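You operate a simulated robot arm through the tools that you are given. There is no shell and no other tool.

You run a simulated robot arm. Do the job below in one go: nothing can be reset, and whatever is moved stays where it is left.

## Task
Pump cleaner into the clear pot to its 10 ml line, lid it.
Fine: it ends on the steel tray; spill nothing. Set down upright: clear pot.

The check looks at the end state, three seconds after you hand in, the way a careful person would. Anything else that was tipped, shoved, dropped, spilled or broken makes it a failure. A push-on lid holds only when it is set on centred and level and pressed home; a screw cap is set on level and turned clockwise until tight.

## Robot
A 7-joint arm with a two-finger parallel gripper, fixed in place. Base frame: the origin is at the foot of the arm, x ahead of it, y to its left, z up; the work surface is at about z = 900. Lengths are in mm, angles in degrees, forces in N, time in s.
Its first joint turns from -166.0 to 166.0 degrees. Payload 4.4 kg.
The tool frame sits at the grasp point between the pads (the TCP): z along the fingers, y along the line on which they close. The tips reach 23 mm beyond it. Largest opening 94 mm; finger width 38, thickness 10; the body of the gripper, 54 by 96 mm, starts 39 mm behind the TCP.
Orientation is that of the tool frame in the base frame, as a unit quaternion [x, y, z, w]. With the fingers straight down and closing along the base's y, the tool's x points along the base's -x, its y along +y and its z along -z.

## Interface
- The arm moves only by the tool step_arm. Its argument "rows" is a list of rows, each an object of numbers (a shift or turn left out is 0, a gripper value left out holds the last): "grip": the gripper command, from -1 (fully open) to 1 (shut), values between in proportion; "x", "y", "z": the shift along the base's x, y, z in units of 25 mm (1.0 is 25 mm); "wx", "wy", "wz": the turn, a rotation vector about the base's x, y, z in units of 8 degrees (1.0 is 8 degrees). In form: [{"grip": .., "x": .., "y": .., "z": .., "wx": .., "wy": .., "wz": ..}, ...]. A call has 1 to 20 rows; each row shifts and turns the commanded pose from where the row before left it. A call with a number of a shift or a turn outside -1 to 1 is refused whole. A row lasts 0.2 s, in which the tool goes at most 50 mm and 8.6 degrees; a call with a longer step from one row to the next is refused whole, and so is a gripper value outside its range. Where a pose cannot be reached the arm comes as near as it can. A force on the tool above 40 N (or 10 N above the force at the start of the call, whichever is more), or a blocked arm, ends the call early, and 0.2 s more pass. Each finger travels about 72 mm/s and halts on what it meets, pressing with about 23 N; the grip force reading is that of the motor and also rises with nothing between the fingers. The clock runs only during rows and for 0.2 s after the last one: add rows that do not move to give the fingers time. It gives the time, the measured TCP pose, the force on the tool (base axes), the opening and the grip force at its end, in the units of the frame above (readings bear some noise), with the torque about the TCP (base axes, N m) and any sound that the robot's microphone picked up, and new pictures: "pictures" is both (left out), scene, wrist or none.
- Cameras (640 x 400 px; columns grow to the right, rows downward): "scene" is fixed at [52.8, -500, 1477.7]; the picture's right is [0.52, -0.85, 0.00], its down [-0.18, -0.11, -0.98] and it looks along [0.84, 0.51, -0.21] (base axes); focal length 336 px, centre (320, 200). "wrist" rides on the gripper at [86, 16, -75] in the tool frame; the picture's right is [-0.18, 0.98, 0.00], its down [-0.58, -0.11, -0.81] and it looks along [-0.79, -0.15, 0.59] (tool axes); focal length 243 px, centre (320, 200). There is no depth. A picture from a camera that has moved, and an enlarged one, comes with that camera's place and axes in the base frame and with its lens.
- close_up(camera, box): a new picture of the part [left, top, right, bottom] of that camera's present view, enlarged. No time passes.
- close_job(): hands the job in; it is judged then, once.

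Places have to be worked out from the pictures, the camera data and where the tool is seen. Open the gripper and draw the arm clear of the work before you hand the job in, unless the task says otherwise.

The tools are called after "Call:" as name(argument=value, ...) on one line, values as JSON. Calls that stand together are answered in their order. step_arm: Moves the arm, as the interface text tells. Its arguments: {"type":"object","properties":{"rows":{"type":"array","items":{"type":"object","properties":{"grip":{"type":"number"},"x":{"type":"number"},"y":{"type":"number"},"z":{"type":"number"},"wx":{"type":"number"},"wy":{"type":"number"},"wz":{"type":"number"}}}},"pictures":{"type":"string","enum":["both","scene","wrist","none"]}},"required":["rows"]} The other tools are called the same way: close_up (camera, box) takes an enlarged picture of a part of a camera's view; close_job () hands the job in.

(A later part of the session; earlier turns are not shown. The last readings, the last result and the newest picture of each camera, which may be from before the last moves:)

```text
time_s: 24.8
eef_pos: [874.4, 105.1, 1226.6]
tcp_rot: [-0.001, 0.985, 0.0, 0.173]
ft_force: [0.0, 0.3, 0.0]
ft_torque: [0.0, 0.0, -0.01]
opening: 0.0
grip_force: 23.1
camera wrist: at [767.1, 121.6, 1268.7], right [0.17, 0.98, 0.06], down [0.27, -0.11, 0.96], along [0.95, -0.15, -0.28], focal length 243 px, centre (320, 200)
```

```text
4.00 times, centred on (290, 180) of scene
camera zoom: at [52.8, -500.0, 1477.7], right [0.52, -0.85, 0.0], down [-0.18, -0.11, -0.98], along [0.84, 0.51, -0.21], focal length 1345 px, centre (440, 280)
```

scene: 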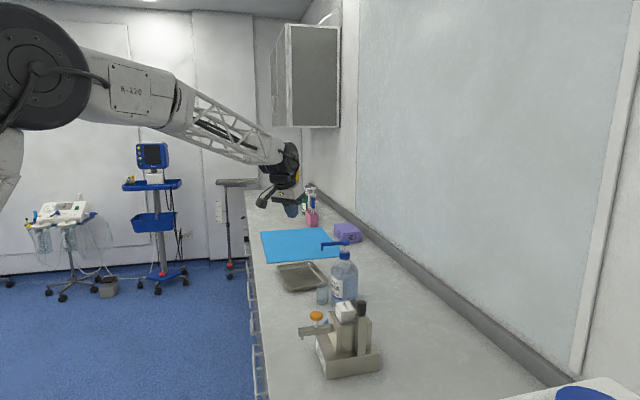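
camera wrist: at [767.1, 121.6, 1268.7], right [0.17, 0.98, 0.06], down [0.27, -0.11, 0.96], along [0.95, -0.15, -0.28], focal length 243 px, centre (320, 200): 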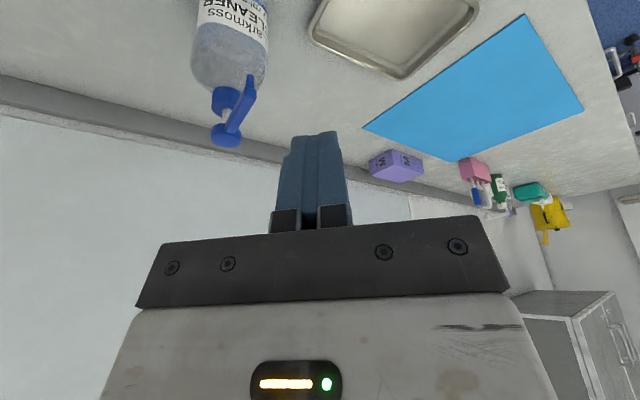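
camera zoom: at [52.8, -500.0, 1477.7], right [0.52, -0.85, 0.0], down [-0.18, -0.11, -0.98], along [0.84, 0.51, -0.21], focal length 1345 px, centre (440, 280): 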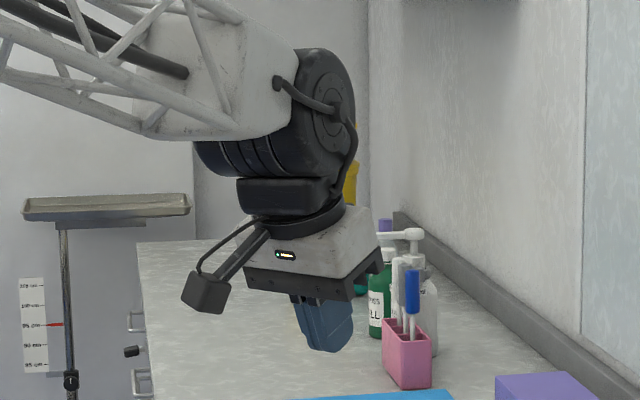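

This view puts the pump head at (1001,-22,1113), matching the earlier estimates. I move over it and lower until the closed tips hover about 20 mm above the head.

Call:
step_arm(rows=[{"x": 0.857, "y": -0.851}, {"x": 0.857, "y": -0.851}, {"x": 0.857, "y": -0.851}, {"x": 0.857, "y": -0.851}, {"x": 0.857, "y": -0.851}, {"x": 0.857, "y": -0.851}, {}, {"z": -0.8}, {"z": -0.8}, {"z": -0.8}, {}, {}], pictures="both")

Call:
close_up(camera="scene", box=[305, 205, 375, 305])

Call:
close_up(camera="wrist", box=[250, 60, 400, 240])

```text
time_s: 27.4
eef_pos: [1003.2, -24.1, 1166.6]
tcp_rot: [0.0, 0.985, 0.0, 0.173]
ft_force: [-0.7, 0.2, -0.4]
ft_torque: [0.01, 0.01, 0.01]
opening: 0.1
grip_force: 23.0
camera wrist: at [896.5, -6.6, 1208.0], right [0.17, 0.98, 0.06], down [0.27, -0.11, 0.96], along [0.95, -0.15, -0.29], focal length 243 px, centre (320, 200)
```

scene: 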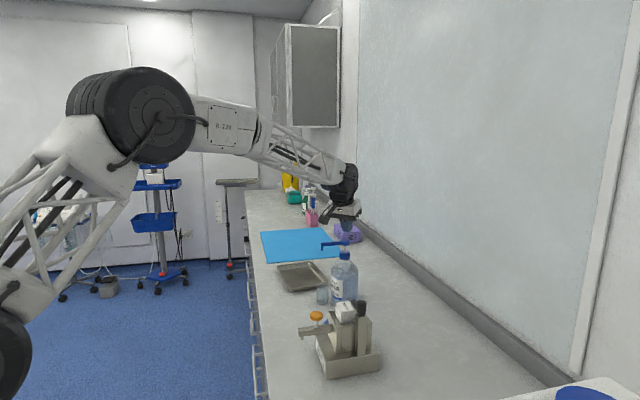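
wrist: 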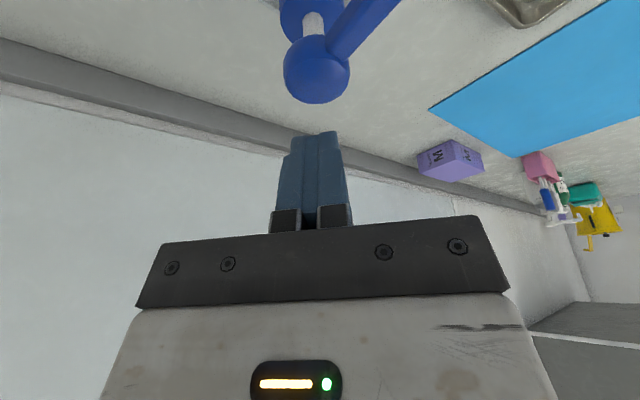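

```text
4.00 times, centred on (340, 255) of scene
camera zoom: at [52.8, -500.0, 1477.7], right [0.52, -0.85, 0.0], down [-0.18, -0.11, -0.98], along [0.84, 0.51, -0.21], focal length 1345 px, centre (240, -20)
```

zoom: 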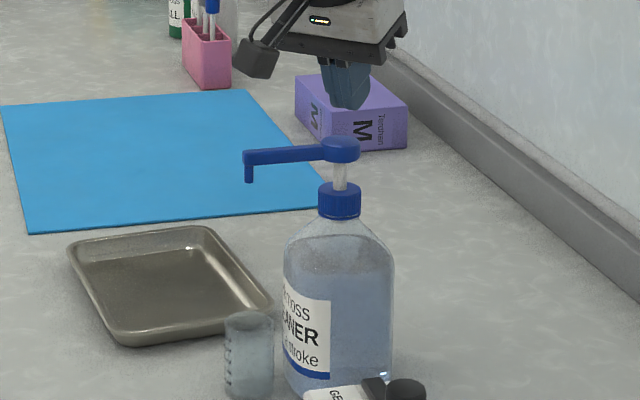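

```text
2.22 times, centred on (325, 150) of wrist
camera zoom: at [896.5, -6.6, 1208.0], right [0.17, 0.98, 0.06], down [0.27, -0.11, 0.96], along [0.95, -0.15, -0.29], focal length 539 px, centre (309, 311)
```

zoom: 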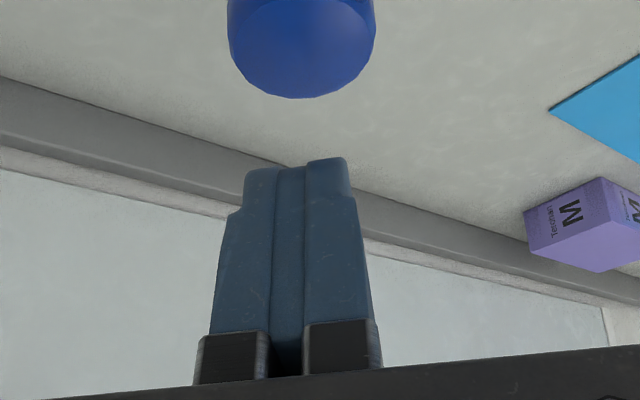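

The tips are above the head, and the contact point should land near its centre. I come down to just above the head before pressing.

Call:
step_arm(rows=[{"z": -0.5, "y": 0.06}, {"z": -0.4}, {}, {}], pictures="both")

Call:
close_up(camera="scene", box=[320, 215, 370, 265])

Call:
close_up(camera="wrist", box=[260, 40, 380, 160])

```text
time_s: 28.4
eef_pos: [1004.5, -23.4, 1144.4]
tcp_rot: [0.0, 0.985, 0.001, 0.173]
ft_force: [1.3, 0.4, 3.3]
ft_torque: [0.01, -0.02, 0.02]
opening: 0.0
grip_force: 23.0
camera wrist: at [896.6, -5.5, 1186.3], right [0.17, 0.98, 0.06], down [0.27, -0.11, 0.96], along [0.95, -0.15, -0.28], focal length 243 px, centre (320, 200)
```

scene: 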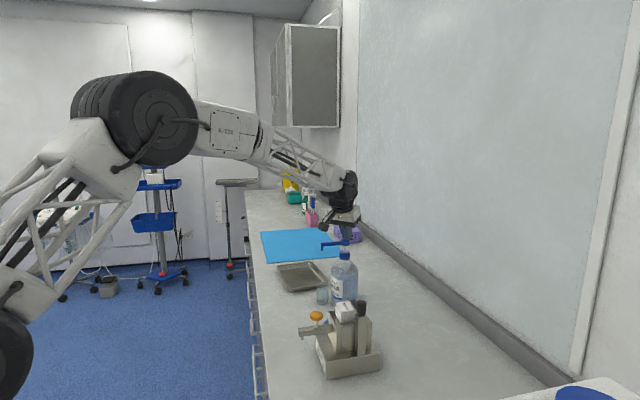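
wrist: 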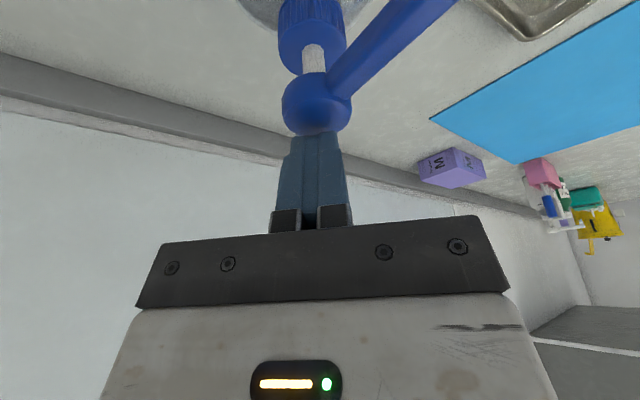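

```text
8.00 times, centred on (345, 240) of scene
camera zoom: at [52.8, -500.0, 1477.7], right [0.52, -0.85, 0.0], down [-0.18, -0.11, -0.98], along [0.84, 0.51, -0.21], focal length 2690 px, centre (120, -120)
```

zoom: 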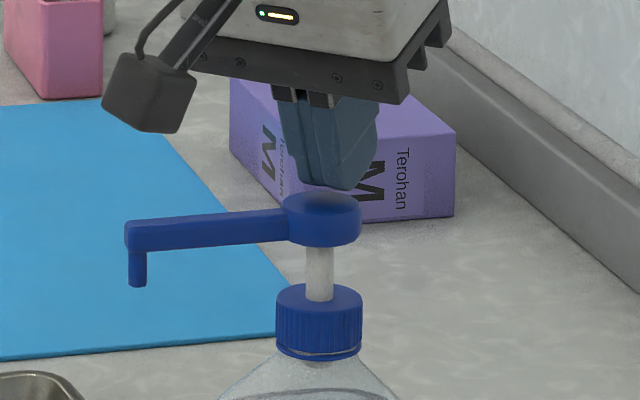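

```text
3.33 times, centred on (320, 100) of wrist
camera zoom: at [896.6, -5.5, 1186.3], right [0.17, 0.98, 0.06], down [0.27, -0.11, 0.96], along [0.95, -0.15, -0.28], focal length 809 px, centre (320, 533)
```

zoom: 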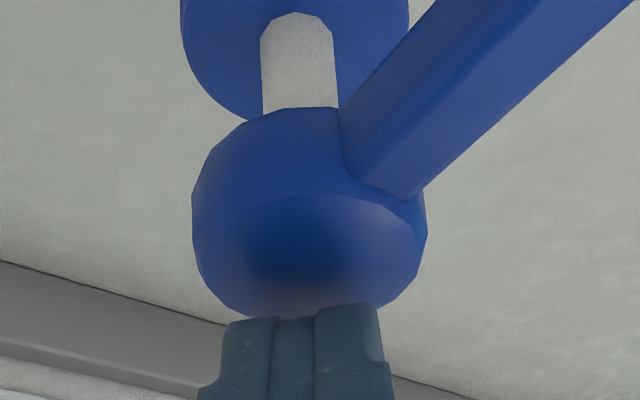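

The tips are still about 4 mm above the head and sit toward its far side. I lift slightly, shift 7 mm back to centre, then press steadily down in one stroke until it bottoms out.

Call:
step_arm(rows=[{"z": 0.2, "x": -0.28}, {}, {"z": -0.2}, {}], pictures="wrist")

Call:
close_up(camera="scene", box=[320, 215, 370, 265])

```text
time_s: 29.4
eef_pos: [996.7, -23.4, 1144.7]
tcp_rot: [0.0, 0.985, -0.001, 0.174]
ft_force: [0.6, -0.5, 2.4]
ft_torque: [0.0, 0.03, 0.01]
opening: 0.0
grip_force: 22.4
camera wrist: at [889.6, -5.5, 1186.2], right [0.17, 0.98, 0.06], down [0.27, -0.11, 0.96], along [0.95, -0.15, -0.28], focal length 243 px, centre (320, 200)
```

wrist: 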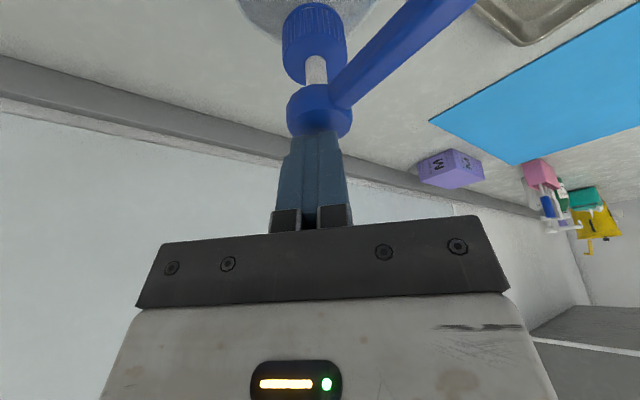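

```text
8.00 times, centred on (345, 240) of scene
camera zoom: at [52.8, -500.0, 1477.7], right [0.52, -0.85, 0.0], down [-0.18, -0.11, -0.98], along [0.84, 0.51, -0.21], focal length 2690 px, centre (120, -120)
```

zoom: 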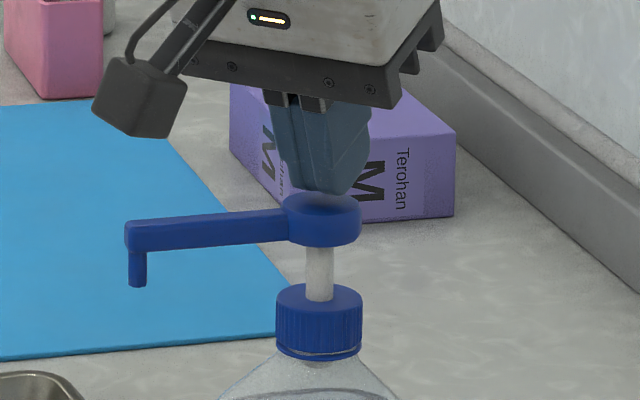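

The tips are now centred over the head. I press down steadily; the call will stop if the force rises at the bottom of the stroke.

Call:
step_arm(rows=[{"z": -0.16}, {"z": -0.16}, {"z": -0.16}, {"z": -0.16}, {"z": -0.16}, {"z": -0.16}, {"z": -0.16}, {"z": -0.12}, {"z": -0.12}], pictures="both")

Call:
close_up(camera="scene", box=[305, 225, 375, 310])

```text
time_s: 31.2
eef_pos: [997.1, -21.9, 1121.1]
tcp_rot: [-0.001, 0.984, 0.0, 0.178]
ft_force: [0.9, -0.5, 11.2]
ft_torque: [0.0, 0.09, -0.04]
opening: 0.2
grip_force: 22.4
stopped in row 8: the force on the tool passed its limit at 43 N (the readings are from after the stop); the commanded pose is now the measured one
camera wrist: at [889.8, -4.8, 1162.6], right [0.17, 0.98, 0.06], down [0.26, -0.11, 0.96], along [0.95, -0.15, -0.28], focal length 243 px, centre (320, 200)
```

scene: 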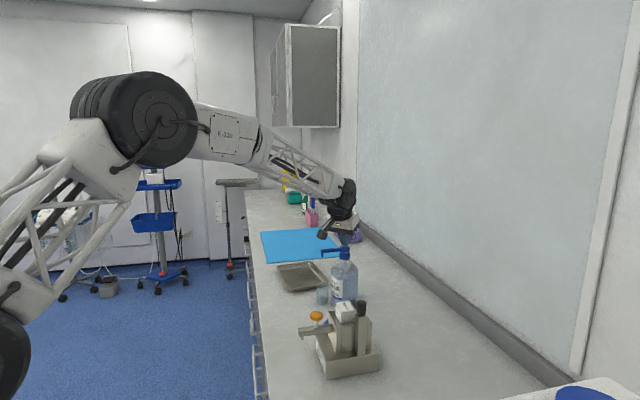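
wrist: 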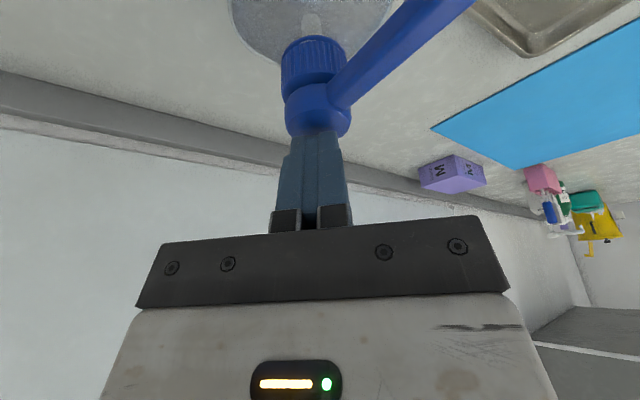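

```text
4.71 times, centred on (340, 268) of scene
camera zoom: at [52.8, -500.0, 1477.7], right [0.52, -0.85, 0.0], down [-0.18, -0.11, -0.98], along [0.84, 0.51, -0.21], focal length 1582 px, centre (226, -118)
```

zoom: 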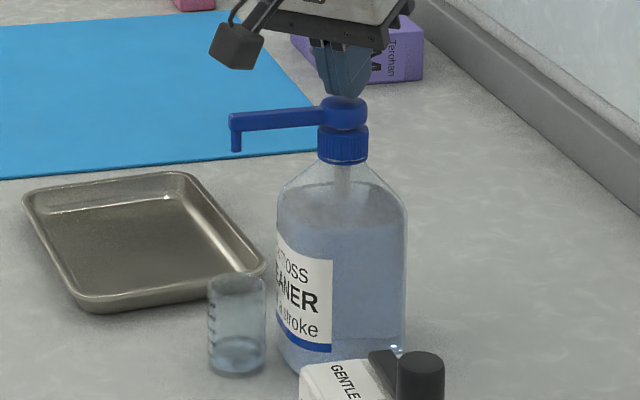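

The pump bottomed out (stopped at 43 N) and liquid is in the pot. I look at the level before releasing.

Call:
close_up(camera="scene", box=[310, 275, 345, 310])

```text
11.43 times, centred on (328, 292) of scene
camera zoom: at [52.8, -500.0, 1477.7], right [0.52, -0.85, 0.0], down [-0.18, -0.11, -0.98], along [0.84, 0.51, -0.21], focal length 3843 px, centre (234, -857)
```

zoom: 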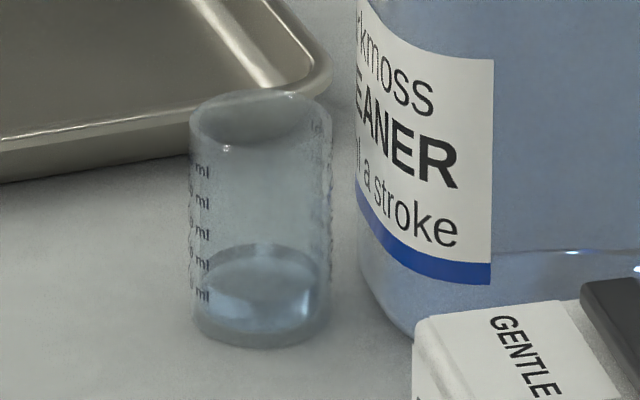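

I release the pump by lifting straight up and clear of it.

Call:
step_arm(rows=[{"z": 0.3}, {"z": 0.4}, {"z": 0.6}, {"z": 0.8}, {"z": 0.8}, {"z": 0.8}, {}], pictures="both")

Call:
close_up(camera="scene", box=[305, 225, 375, 310])

Call:
close_up(camera="scene", box=[312, 280, 340, 308])

```text
time_s: 32.8
eef_pos: [996.6, -21.1, 1213.4]
tcp_rot: [0.0, 0.984, 0.0, 0.176]
ft_force: [0.2, -0.1, 0.1]
ft_torque: [0.01, 0.02, 0.02]
opening: 0.1
grip_force: 23.0
camera wrist: at [889.6, -4.1, 1253.2], right [0.17, 0.98, 0.06], down [0.27, -0.11, 0.96], along [0.95, -0.15, -0.28], focal length 243 px, centre (320, 200)
```

scene: 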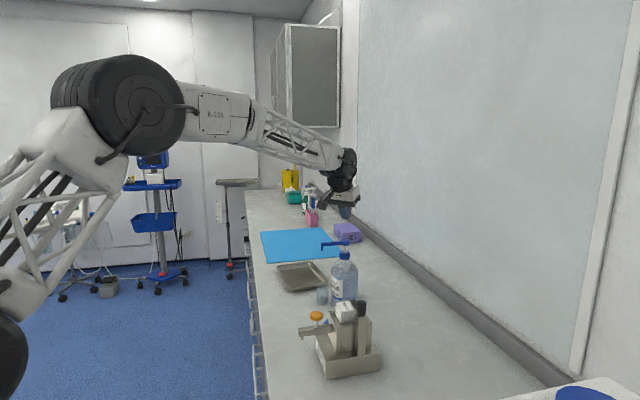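
wrist: 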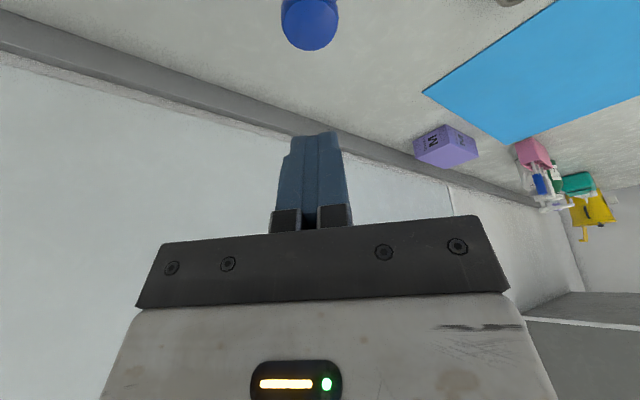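

```text
4.71 times, centred on (340, 268) of scene
camera zoom: at [52.8, -500.0, 1477.7], right [0.52, -0.85, 0.0], down [-0.18, -0.11, -0.98], along [0.84, 0.51, -0.21], focal length 1582 px, centre (226, -118)
```

zoom: 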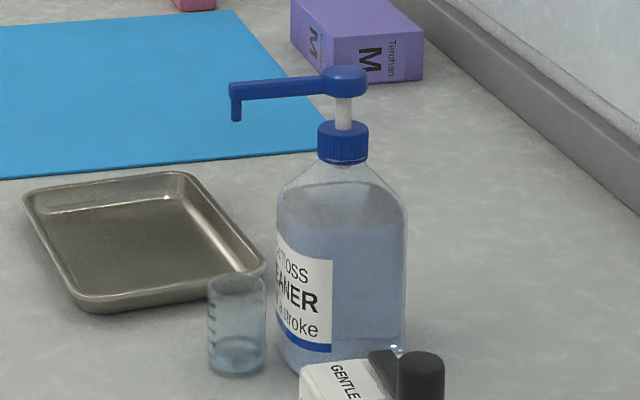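

```text
14.29 times, centred on (326, 294) of scene
camera zoom: at [52.8, -500.0, 1477.7], right [0.52, -0.85, 0.0], down [-0.18, -0.11, -0.98], along [0.84, 0.51, -0.21], focal length 4804 px, centre (234, -1143)
```

zoom: 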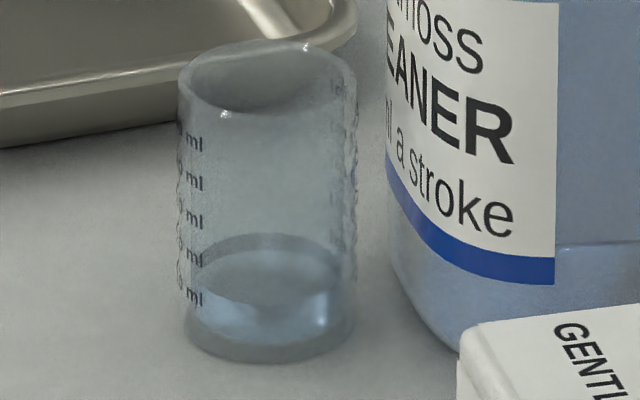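

The pump has returned to its full height and the level looks right at the 10 ml line, with nothing spilled around the pot. I go back to the earlier approach waypoint, return to yaw -45° and tilt 35°, and open the gripper.

Call:
step_arm(rows=[{"x": -0.804, "y": 0.84, "wy": 0.846}, {"x": -0.804, "y": 0.84, "wy": 0.846}, {"x": -0.804, "y": 0.84, "wy": 0.846}, {"x": -0.804, "y": 0.84, "wz": -0.9375}, {"x": -0.804, "y": 0.84, "wz": -0.9375}, {"x": -0.804, "y": 0.84, "wz": -0.9375}, {"wz": -0.9375, "grip": -1}, {"wz": -0.9375}, {"wz": -0.9375}, {"wx": -0.619, "wy": -0.619, "z": -0.8}, {"wx": -0.619, "wy": -0.619, "z": -0.8}, {"wx": -0.619, "wy": -0.619, "z": -0.8}, {"wx": -0.619, "wy": -0.619, "z": -0.8}, {"wx": -0.619, "wy": -0.619, "z": -0.8}, {}, {}], pictures="both")

```text
time_s: 36.2
eef_pos: [877.3, 103.3, 1111.7]
tcp_rot: [0.366, 0.881, -0.115, 0.278]
ft_force: [0.3, 0.0, -0.4]
ft_torque: [0.03, 0.02, -0.02]
opening: 93.8
grip_force: 0.1
camera wrist: at [807.9, 195.8, 1124.4], right [0.8, 0.59, 0.11], down [-0.07, -0.09, 0.99], along [0.59, -0.8, -0.03], focal length 243 px, centre (320, 200)
```

scene: 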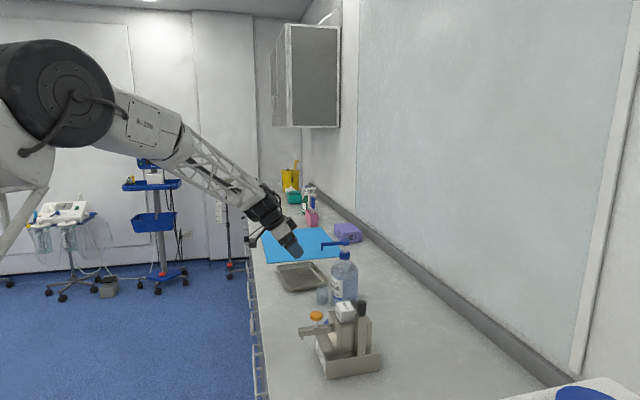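
wrist: 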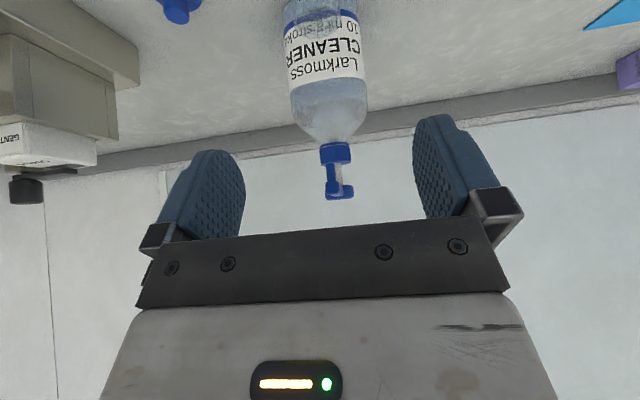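

Same orientation as before and in line with the pot. I lower to grasp height (z≈949, a bit higher so the tips will clear the tray rim later).

Call:
step_arm(rows=[{"z": -0.93}, {"z": -0.93}, {"z": -0.93}, {"z": -0.93}, {"z": -0.93}, {"z": -0.93}, {"z": -0.93}, {}, {}], pictures="wrist")

Call:
close_up(camera="wrist", box=[270, 110, 390, 230])

```text
time_s: 38.2
eef_pos: [876.7, 102.9, 951.3]
tcp_rot: [0.365, 0.881, -0.115, 0.278]
ft_force: [-0.3, 0.1, 0.5]
ft_torque: [0.01, 0.01, -0.01]
opening: 94.1
grip_force: 0.0
camera wrist: at [807.3, 195.1, 963.3], right [0.8, 0.59, 0.11], down [-0.07, -0.09, 0.99], along [0.59, -0.8, -0.03], focal length 243 px, centre (320, 200)
```

wrist: 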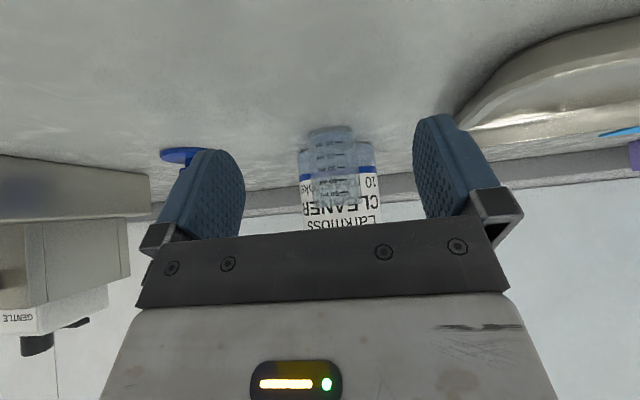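

```text
3.33 times, centred on (330, 170) of wrist
camera zoom: at [807.3, 195.1, 963.3], right [0.8, 0.59, 0.11], down [-0.07, -0.09, 0.99], along [0.59, -0.8, -0.03], focal length 809 px, centre (287, 300)
```

zoom: 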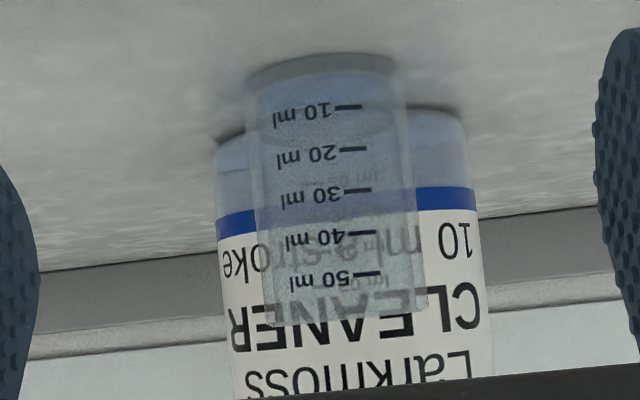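

The pot is centred with the line marks facing the camera. I slide in around it along the approach direction, still open.

Call:
step_arm(rows=[{"x": 0.4, "y": -0.397, "z": -0.04}, {"x": 0.53, "y": -0.527}, {"x": 0.53, "y": -0.527}, {"x": 0.53, "y": -0.527}, {"x": 0.53, "y": -0.526}, {}, {}], pictures="both")

Call:
close_up(camera="wrist", box=[260, 80, 380, 200])

Call:
close_up(camera="scene", box=[290, 230, 365, 310])

```text
time_s: 39.8
eef_pos: [939.7, 40.3, 949.8]
tcp_rot: [0.364, 0.881, -0.115, 0.278]
ft_force: [-0.3, 0.8, -0.3]
ft_torque: [-0.01, 0.02, 0.0]
opening: 94.2
grip_force: 0.0
camera wrist: at [869.6, 132.7, 961.9], right [0.8, 0.59, 0.11], down [-0.07, -0.09, 0.99], along [0.59, -0.8, -0.03], focal length 243 px, centre (320, 200)
```

scene: 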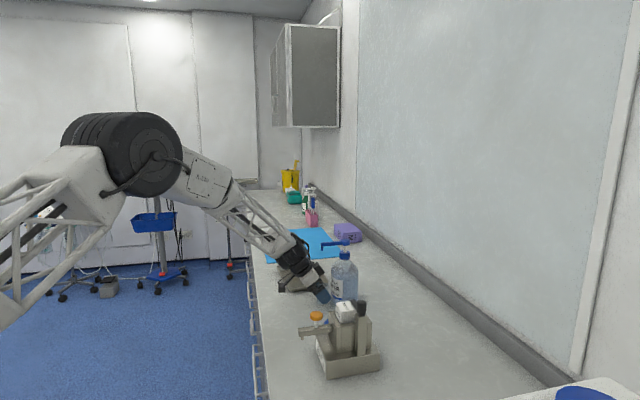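
wrist: 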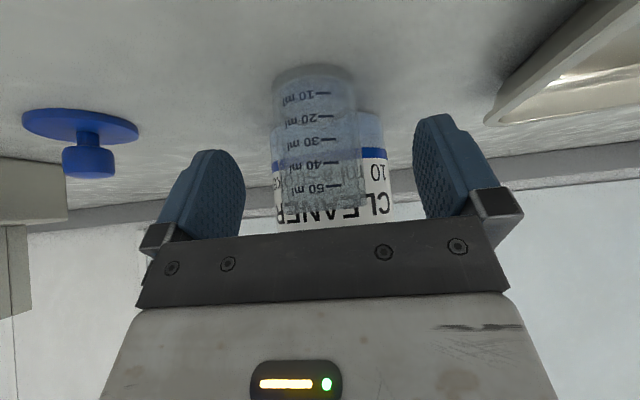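

```text
3.33 times, centred on (320, 140) of wrist
camera zoom: at [869.6, 132.7, 961.9], right [0.8, 0.59, 0.11], down [-0.07, -0.09, 0.99], along [0.59, -0.8, -0.03], focal length 809 px, centre (320, 400)
```

zoom: 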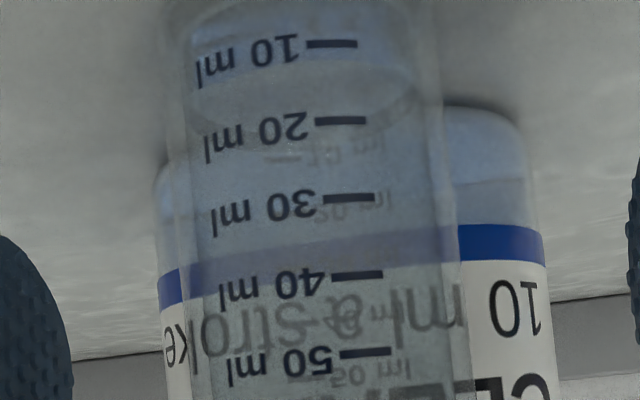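

```text
5.00 times, centred on (328, 270) of scene
camera zoom: at [52.8, -500.0, 1477.7], right [0.52, -0.85, 0.0], down [-0.18, -0.11, -0.98], along [0.84, 0.51, -0.21], focal length 1681 px, centre (282, -150)
```

zoom: 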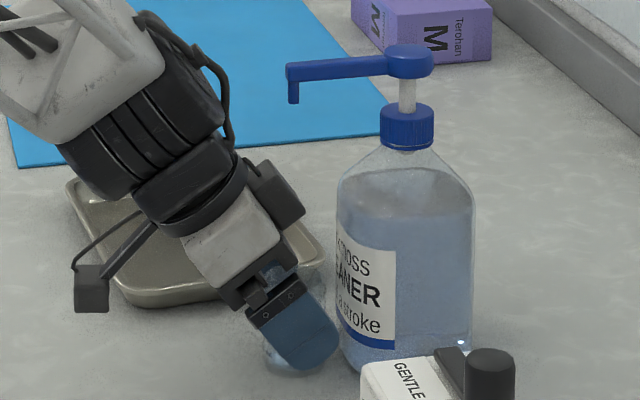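

I zoom in on the liquid surface against the 10 ml line.

Call:
close_up(camera="wrist", box=[265, 55, 365, 125])

Call:
close_up(camera="scene", box=[312, 280, 340, 308])

```text
5.71 times, centred on (315, 90) of wrist
camera zoom: at [869.6, 132.7, 961.9], right [0.8, 0.59, 0.11], down [-0.07, -0.09, 0.99], along [0.59, -0.8, -0.03], focal length 1386 px, centre (349, 829)
```

zoom: 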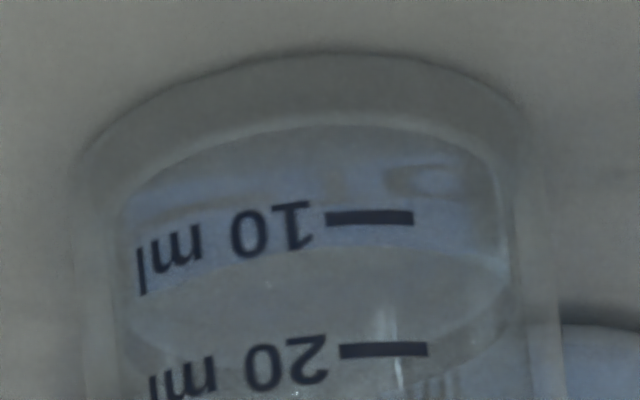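

```text
14.29 times, centred on (326, 294) of scene
camera zoom: at [52.8, -500.0, 1477.7], right [0.52, -0.85, 0.0], down [-0.18, -0.11, -0.98], along [0.84, 0.51, -0.21], focal length 4804 px, centre (234, -1143)
```

zoom: 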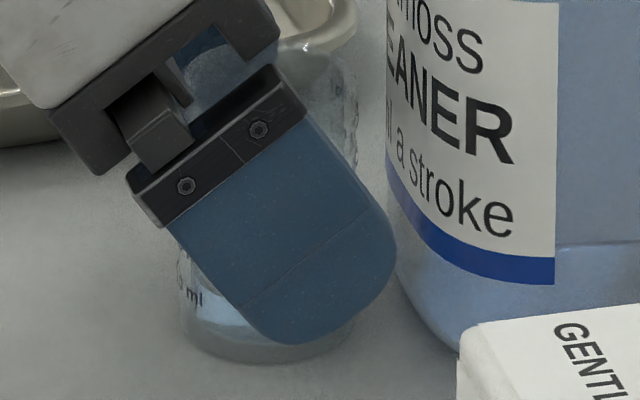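

The surface sits right at the 10 ml line, so no more pumping. I close on the pot.

Call:
step_arm(rows=[{"grip": 0.0}, {"grip": 0.4}, {"grip": 1}, {"grip": 1}, {"grip": 1}, {"grip": 1}], pictures="wrist")

```text
time_s: 41.2
eef_pos: [939.5, 40.7, 949.1]
tcp_rot: [0.365, 0.881, -0.116, 0.278]
ft_force: [-0.2, 0.1, 1.0]
ft_torque: [-0.07, -0.02, 0.0]
opening: 41.3
grip_force: 22.9
camera wrist: at [869.5, 132.9, 962.0], right [0.8, 0.59, 0.11], down [-0.07, -0.09, 0.99], along [0.59, -0.8, -0.03], focal length 243 px, centre (320, 200)
```

wrist: 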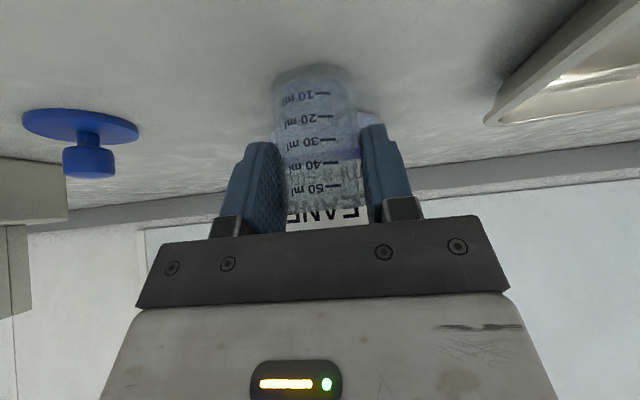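

Gripped (41.3 mm). I lift 8 mm and slide back out from under the nozzle gently.

Call:
step_arm(rows=[{"z": 0.16}, {"z": 0.16}, {}, {"x": -0.2, "y": 0.2}, {"x": -0.35, "y": 0.35}, {"x": -0.35, "y": 0.35}, {"x": -0.35, "y": 0.35}, {"x": -0.35, "y": 0.35}, {"x": -0.25, "y": 0.25}, {"z": 0.3}, {"z": 0.5}, {"z": 0.4}, {"z": 0.2}, {}], pictures="both")

Call:
close_up(camera="scene", box=[270, 225, 370, 315])

```text
time_s: 44.2
eef_pos: [893.8, 88.4, 993.4]
tcp_rot: [0.365, 0.881, -0.115, 0.277]
ft_force: [0.4, 0.5, -0.3]
ft_torque: [0.0, 0.01, 0.0]
opening: 41.3
grip_force: 23.0
camera wrist: at [823.5, 180.7, 1005.4], right [0.8, 0.59, 0.11], down [-0.07, -0.09, 0.99], along [0.59, -0.8, -0.03], focal length 243 px, centre (320, 200)
```

scene: 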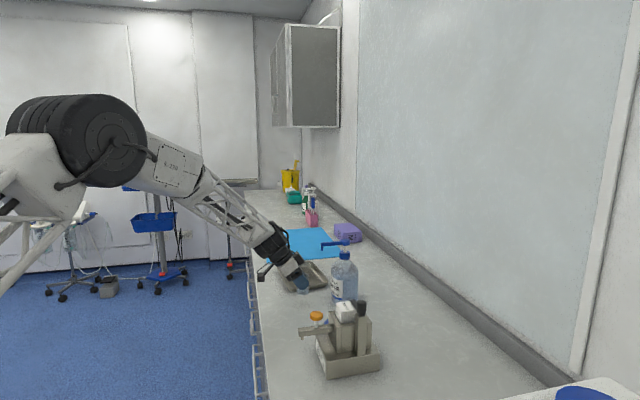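
wrist: 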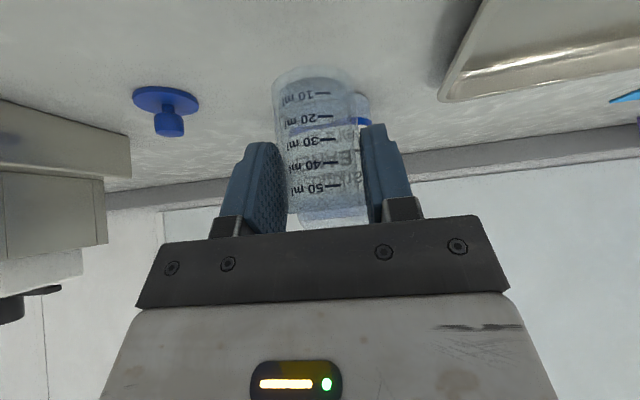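

```text
4.44 times, centred on (320, 270) of scene
camera zoom: at [52.8, -500.0, 1477.7], right [0.52, -0.85, 0.0], down [-0.18, -0.11, -0.98], along [0.84, 0.51, -0.21], focal length 1495 px, centre (320, -111)
```

zoom: 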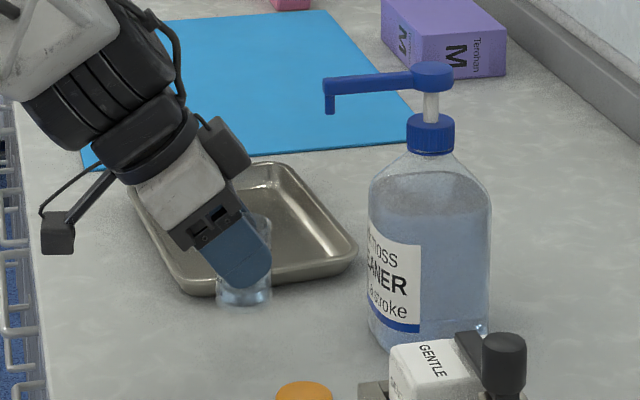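

The pot is out and level. I carry it over the tray rim to above the near part of the tray, aiming for a pot axis near (1016,177).

Call:
step_arm(rows=[{"x": 0.3, "y": 0.241}, {"x": 0.6, "y": 0.482}, {"x": 0.6, "y": 0.482}, {"x": 0.6, "y": 0.482}, {"x": 0.6, "y": 0.482}, {"x": 0.6, "y": 0.482}, {"x": 0.6, "y": 0.482}, {"x": 0.6, "y": 0.482}, {"x": 0.176, "y": 0.141}, {}, {}], pictures="both")

Call:
close_up(camera="scene", box=[260, 225, 360, 315])

```text
time_s: 46.6
eef_pos: [1009.9, 181.9, 992.1]
tcp_rot: [0.365, 0.881, -0.115, 0.278]
ft_force: [0.3, 0.3, -0.5]
ft_torque: [-0.01, -0.03, 0.0]
opening: 41.2
grip_force: 22.6
camera wrist: at [940.2, 273.8, 1004.0], right [0.8, 0.59, 0.11], down [-0.07, -0.09, 0.99], along [0.59, -0.8, -0.03], focal length 243 px, centre (320, 200)
```

scene: 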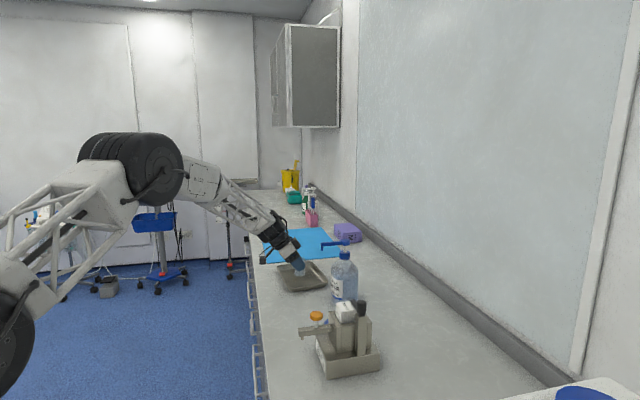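
wrist: 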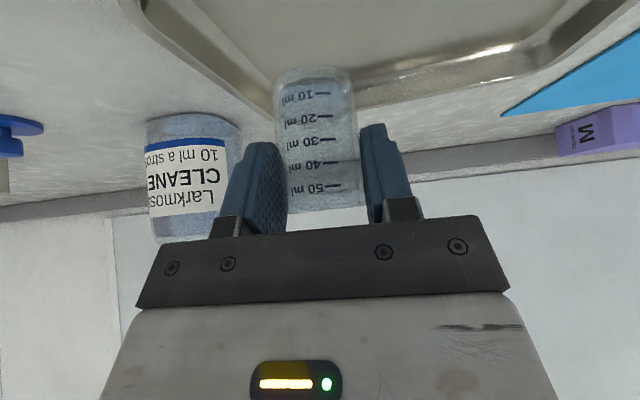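

```text
4.44 times, centred on (310, 270) of scene
camera zoom: at [52.8, -500.0, 1477.7], right [0.52, -0.85, 0.0], down [-0.18, -0.11, -0.98], along [0.84, 0.51, -0.21], focal length 1495 px, centre (364, -111)
```

zoom: 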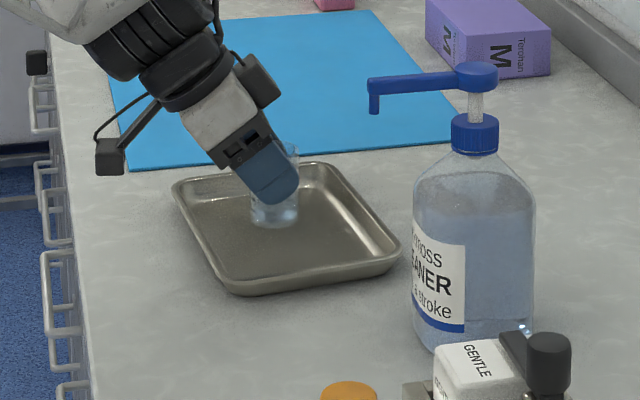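

The pot hangs upright over the tray with about 30 mm to each near rim. I lower most of the way, then inch down to contact.

Call:
step_arm(rows=[{"z": -0.35}, {"z": -0.45}, {"z": -0.4}, {"z": -0.16}, {"z": -0.08}, {}, {}], pictures="both")

Call:
close_up(camera="scene", box=[260, 245, 340, 305])

```text
time_s: 48.2
eef_pos: [1010.2, 180.9, 955.7]
tcp_rot: [0.364, 0.881, -0.115, 0.278]
ft_force: [-0.3, -0.3, -0.6]
ft_torque: [-0.01, 0.01, -0.02]
opening: 41.3
grip_force: 22.6
camera wrist: at [940.1, 274.0, 967.4], right [0.8, 0.59, 0.11], down [-0.07, -0.09, 0.99], along [0.59, -0.8, -0.03], focal length 243 px, centre (320, 200)
```

scene: 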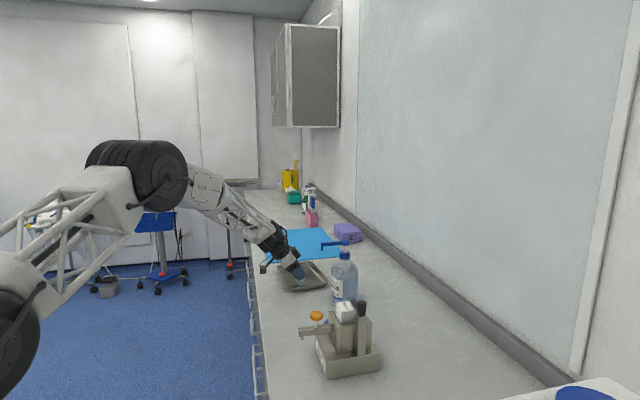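
wrist: 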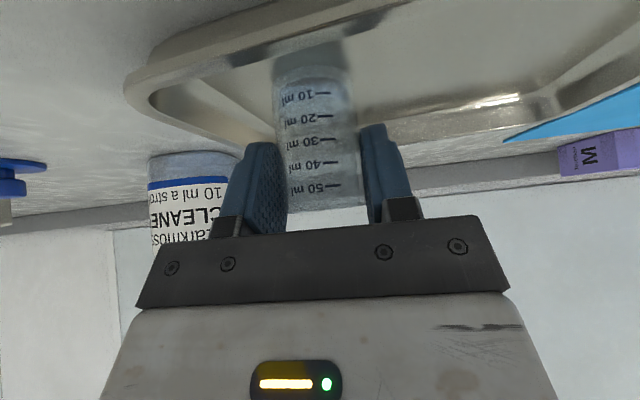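

```text
6.67 times, centred on (300, 275) of scene
camera zoom: at [52.8, -500.0, 1477.7], right [0.52, -0.85, 0.0], down [-0.18, -0.11, -0.98], along [0.84, 0.51, -0.21], focal length 2242 px, centre (453, -300)
```

zoom: 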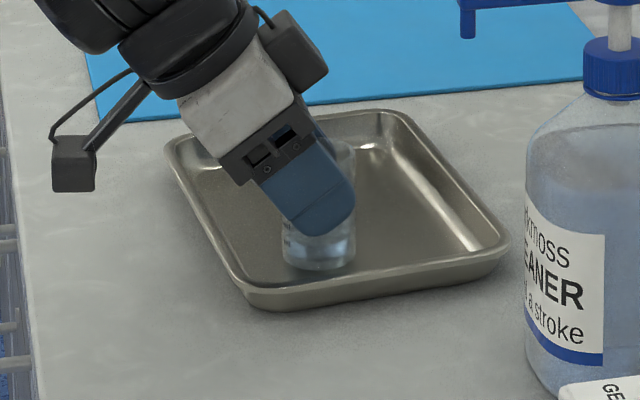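

No contact yet (pot bottom about 6 mm above the table level). I inch down until the force shows contact.

Call:
step_arm(rows=[{"z": -0.08}, {"z": -0.06}, {}, {}], pictures="none")

```text
time_s: 49.2
eef_pos: [1008.3, 181.7, 953.6]
tcp_rot: [0.365, 0.881, -0.115, 0.278]
ft_force: [-0.5, 0.5, 9.4]
ft_torque: [-0.06, 0.05, -0.06]
opening: 41.5
grip_force: 22.8
```

Contact at 9 N: the pot is standing on the tray floor. I relieve the pressure, open partway so the fingers stay inside the tray, and back off along the tool axis.

Call:
step_arm(rows=[{"z": 0.03}, {"grip": 0.0}, {"grip": -0.3}, {"grip": -0.3}, {}, {"x": -0.2, "y": 0.2, "z": 0.4}, {"x": -0.4, "y": 0.4, "z": 0.8}, {"x": -0.4, "y": 0.4, "z": 0.8}, {"x": -0.4, "y": 0.4, "z": 0.8}, {}], pictures="both")

Call:
close_up(camera="scene", box=[260, 245, 340, 305])

Call:
close_up(camera="wrist", box=[240, 0, 400, 120])

```text
time_s: 51.4
eef_pos: [974.4, 216.3, 1022.6]
tcp_rot: [0.366, 0.881, -0.116, 0.278]
ft_force: [0.2, 0.2, -0.6]
ft_torque: [0.02, -0.04, 0.01]
opening: 61.2
grip_force: 0.0
camera wrist: at [904.3, 308.8, 1035.4], right [0.8, 0.59, 0.11], down [-0.07, -0.09, 0.99], along [0.59, -0.8, -0.03], focal length 243 px, centre (320, 200)
```

scene: 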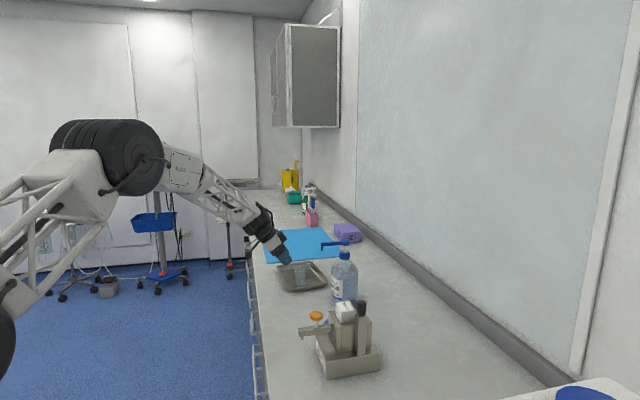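
wrist: 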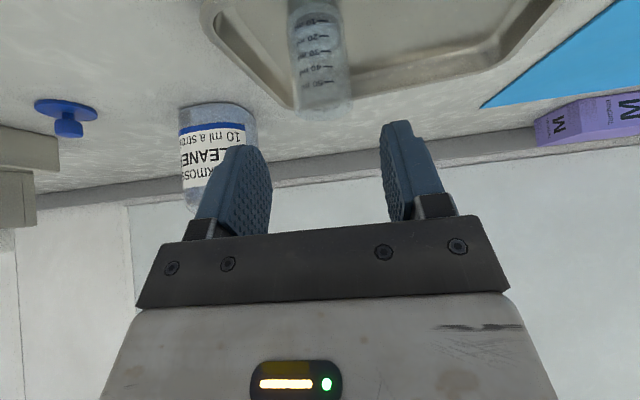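

```text
6.67 times, centred on (300, 275) of scene
camera zoom: at [52.8, -500.0, 1477.7], right [0.52, -0.85, 0.0], down [-0.18, -0.11, -0.98], along [0.84, 0.51, -0.21], focal length 2242 px, centre (453, -300)
```

zoom: 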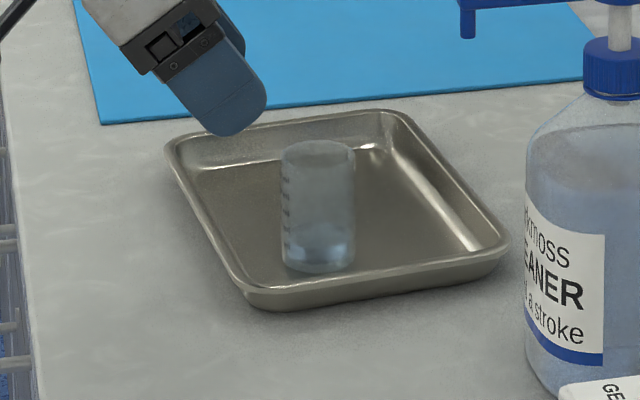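

```text
3.33 times, centred on (320, 60) of wrist
camera zoom: at [904.3, 308.8, 1035.4], right [0.8, 0.59, 0.11], down [-0.07, -0.09, 0.99], along [0.59, -0.8, -0.03], focal length 809 px, centre (320, 667)
```

zoom: 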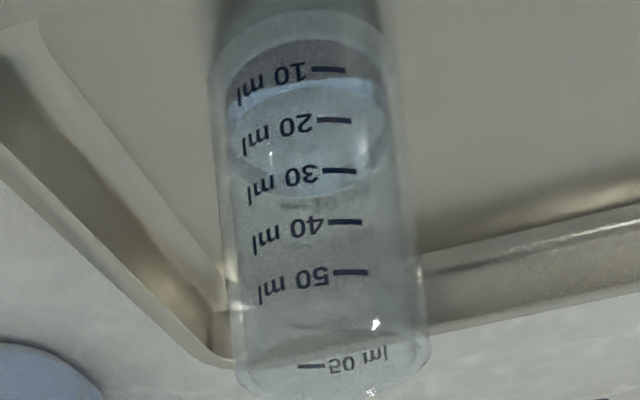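

The pot is upright in the tray, clear of the walls. I look closely at the lid on the table from this low angle.

Call:
close_up(camera="wrist", box=[25, 85, 105, 145])

Call:
close_up(camera="scene", box=[305, 300, 365, 345])

```text
6.67 times, centred on (65, 115) of wrist
camera zoom: at [904.3, 308.8, 1035.4], right [0.8, 0.59, 0.11], down [-0.07, -0.09, 0.99], along [0.59, -0.8, -0.03], focal length 1618 px, centre (2020, 767)
```

zoom: 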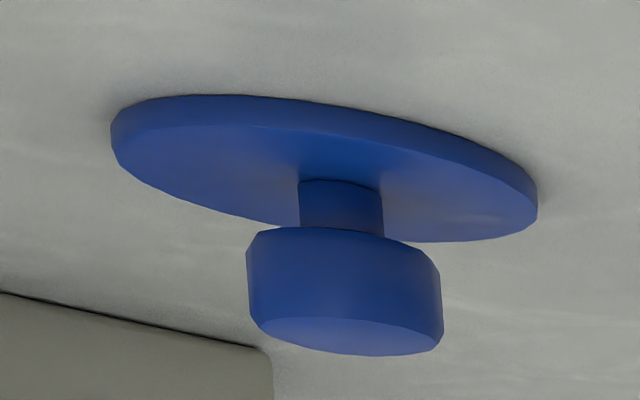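

```text
8.89 times, centred on (335, 322) of scene
camera zoom: at [52.8, -500.0, 1477.7], right [0.52, -0.85, 0.0], down [-0.18, -0.11, -0.98], along [0.84, 0.51, -0.21], focal length 2989 px, centre (187, -889)
```

zoom: 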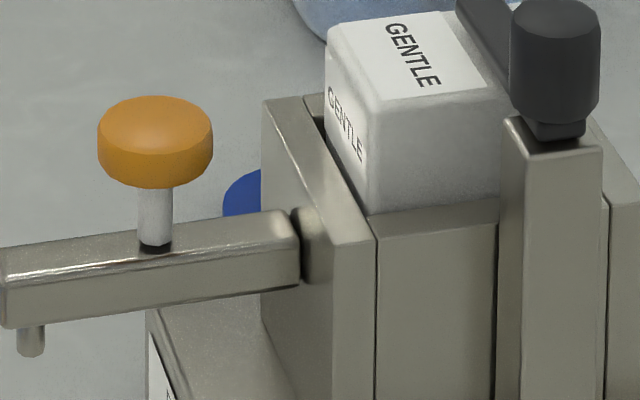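

The lid is a flat disc with a neck and a knob, lying knob-up. The pot in the tray is about 1030 mm out, so I will hold the lid with a 25° forward tilt both at pick-up and when placing it, which keeps it level. I move up and over toward the lid.

Call:
step_arm(rows=[{"z": 1.0, "wx": 0.619, "wy": 0.619}, {"z": 1.0, "wx": 0.619, "wy": 0.619}, {"z": 1.0, "wx": 0.619, "wy": 0.619}, {"z": 1.0, "wx": 0.619, "wy": 0.619}, {"z": 1.0, "wx": 0.619, "wy": 0.619}, {"x": -0.7, "y": -1.0, "wz": 0.9375}, {"x": -0.7, "y": -1.0, "wz": 0.9375}, {"x": -0.7, "y": -1.0, "wz": 0.9375}, {"x": -0.7, "y": -1.0, "wz": 0.9375}, {"x": -0.7, "y": -1.0, "wz": 0.9375}, {"x": -0.7, "y": -1.0, "wz": 0.9375}, {"x": -0.7, "y": -1.0, "wy": -0.781}, {"x": -0.7, "y": -1.0, "wy": -0.781}, {"x": -0.7, "y": -1.0, "wy": -0.781}, {"x": -0.7, "y": -1.0, "wy": -0.782}, {"y": -0.85}, {}, {}], pictures="both")

```text
time_s: 55.2
eef_pos: [799.5, -55.8, 1148.1]
tcp_rot: [0.0, 0.976, -0.001, 0.216]
ft_force: [-1.0, 0.5, -0.4]
ft_torque: [0.02, -0.03, -0.02]
opening: 60.9
grip_force: 0.1
camera wrist: at [689.5, -38.7, 1180.2], right [0.17, 0.98, 0.08], down [0.19, -0.11, 0.98], along [0.97, -0.15, -0.2], focal length 243 px, centre (320, 200)
```

scene: 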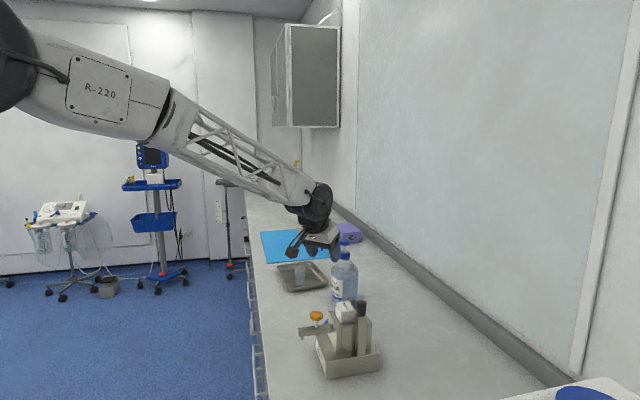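
wrist: 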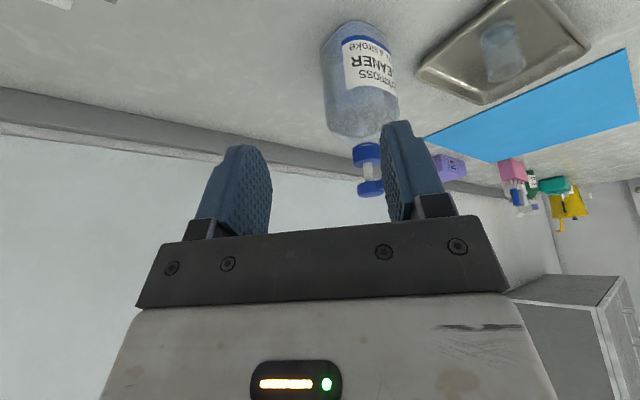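

I lower to bring the lid into view and refine its position.

Call:
step_arm(rows=[{"z": -0.95}, {"z": -0.95}, {"z": -0.95}, {"z": -0.95}, {"z": -0.4}, {}, {}], pictures="both")

Call:
close_up(camera="wrist", box=[240, 0, 400, 100])

```text
time_s: 56.8
eef_pos: [800.2, -55.6, 1043.1]
tcp_rot: [0.0, 0.976, 0.0, 0.216]
ft_force: [0.6, -0.3, 0.1]
ft_torque: [0.03, 0.04, 0.01]
opening: 61.0
grip_force: 0.1
camera wrist: at [689.1, -38.2, 1075.4], right [0.17, 0.98, 0.08], down [0.19, -0.11, 0.98], along [0.97, -0.15, -0.2], focal length 243 px, centre (320, 200)
```

scene: 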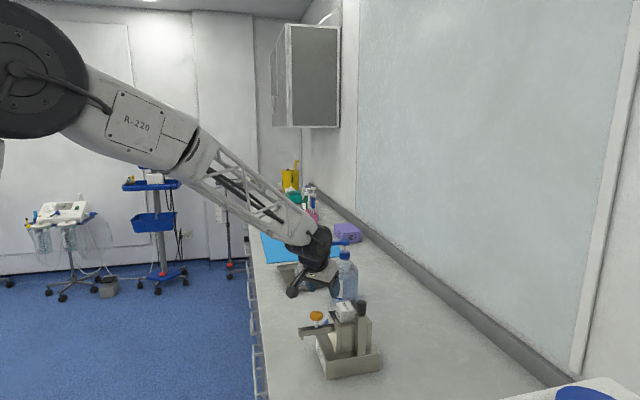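
wrist: 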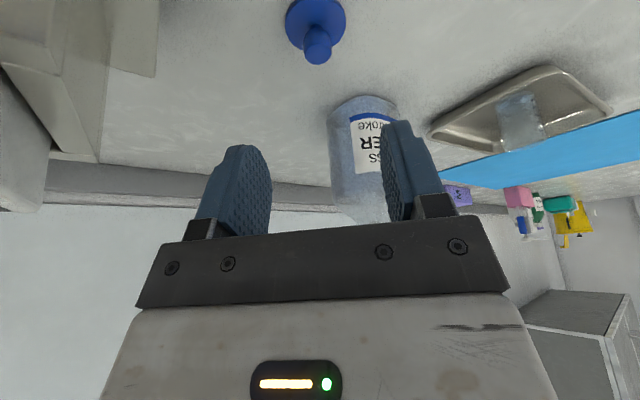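

```text
4.00 times, centred on (320, 50) of wrist
camera zoom: at [689.1, -38.2, 1075.4], right [0.17, 0.98, 0.08], down [0.19, -0.11, 0.98], along [0.97, -0.15, -0.2], focal length 970 px, centre (320, 800)
```

zoom: 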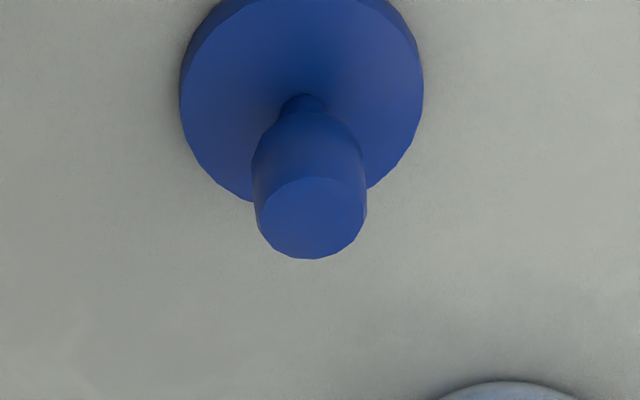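

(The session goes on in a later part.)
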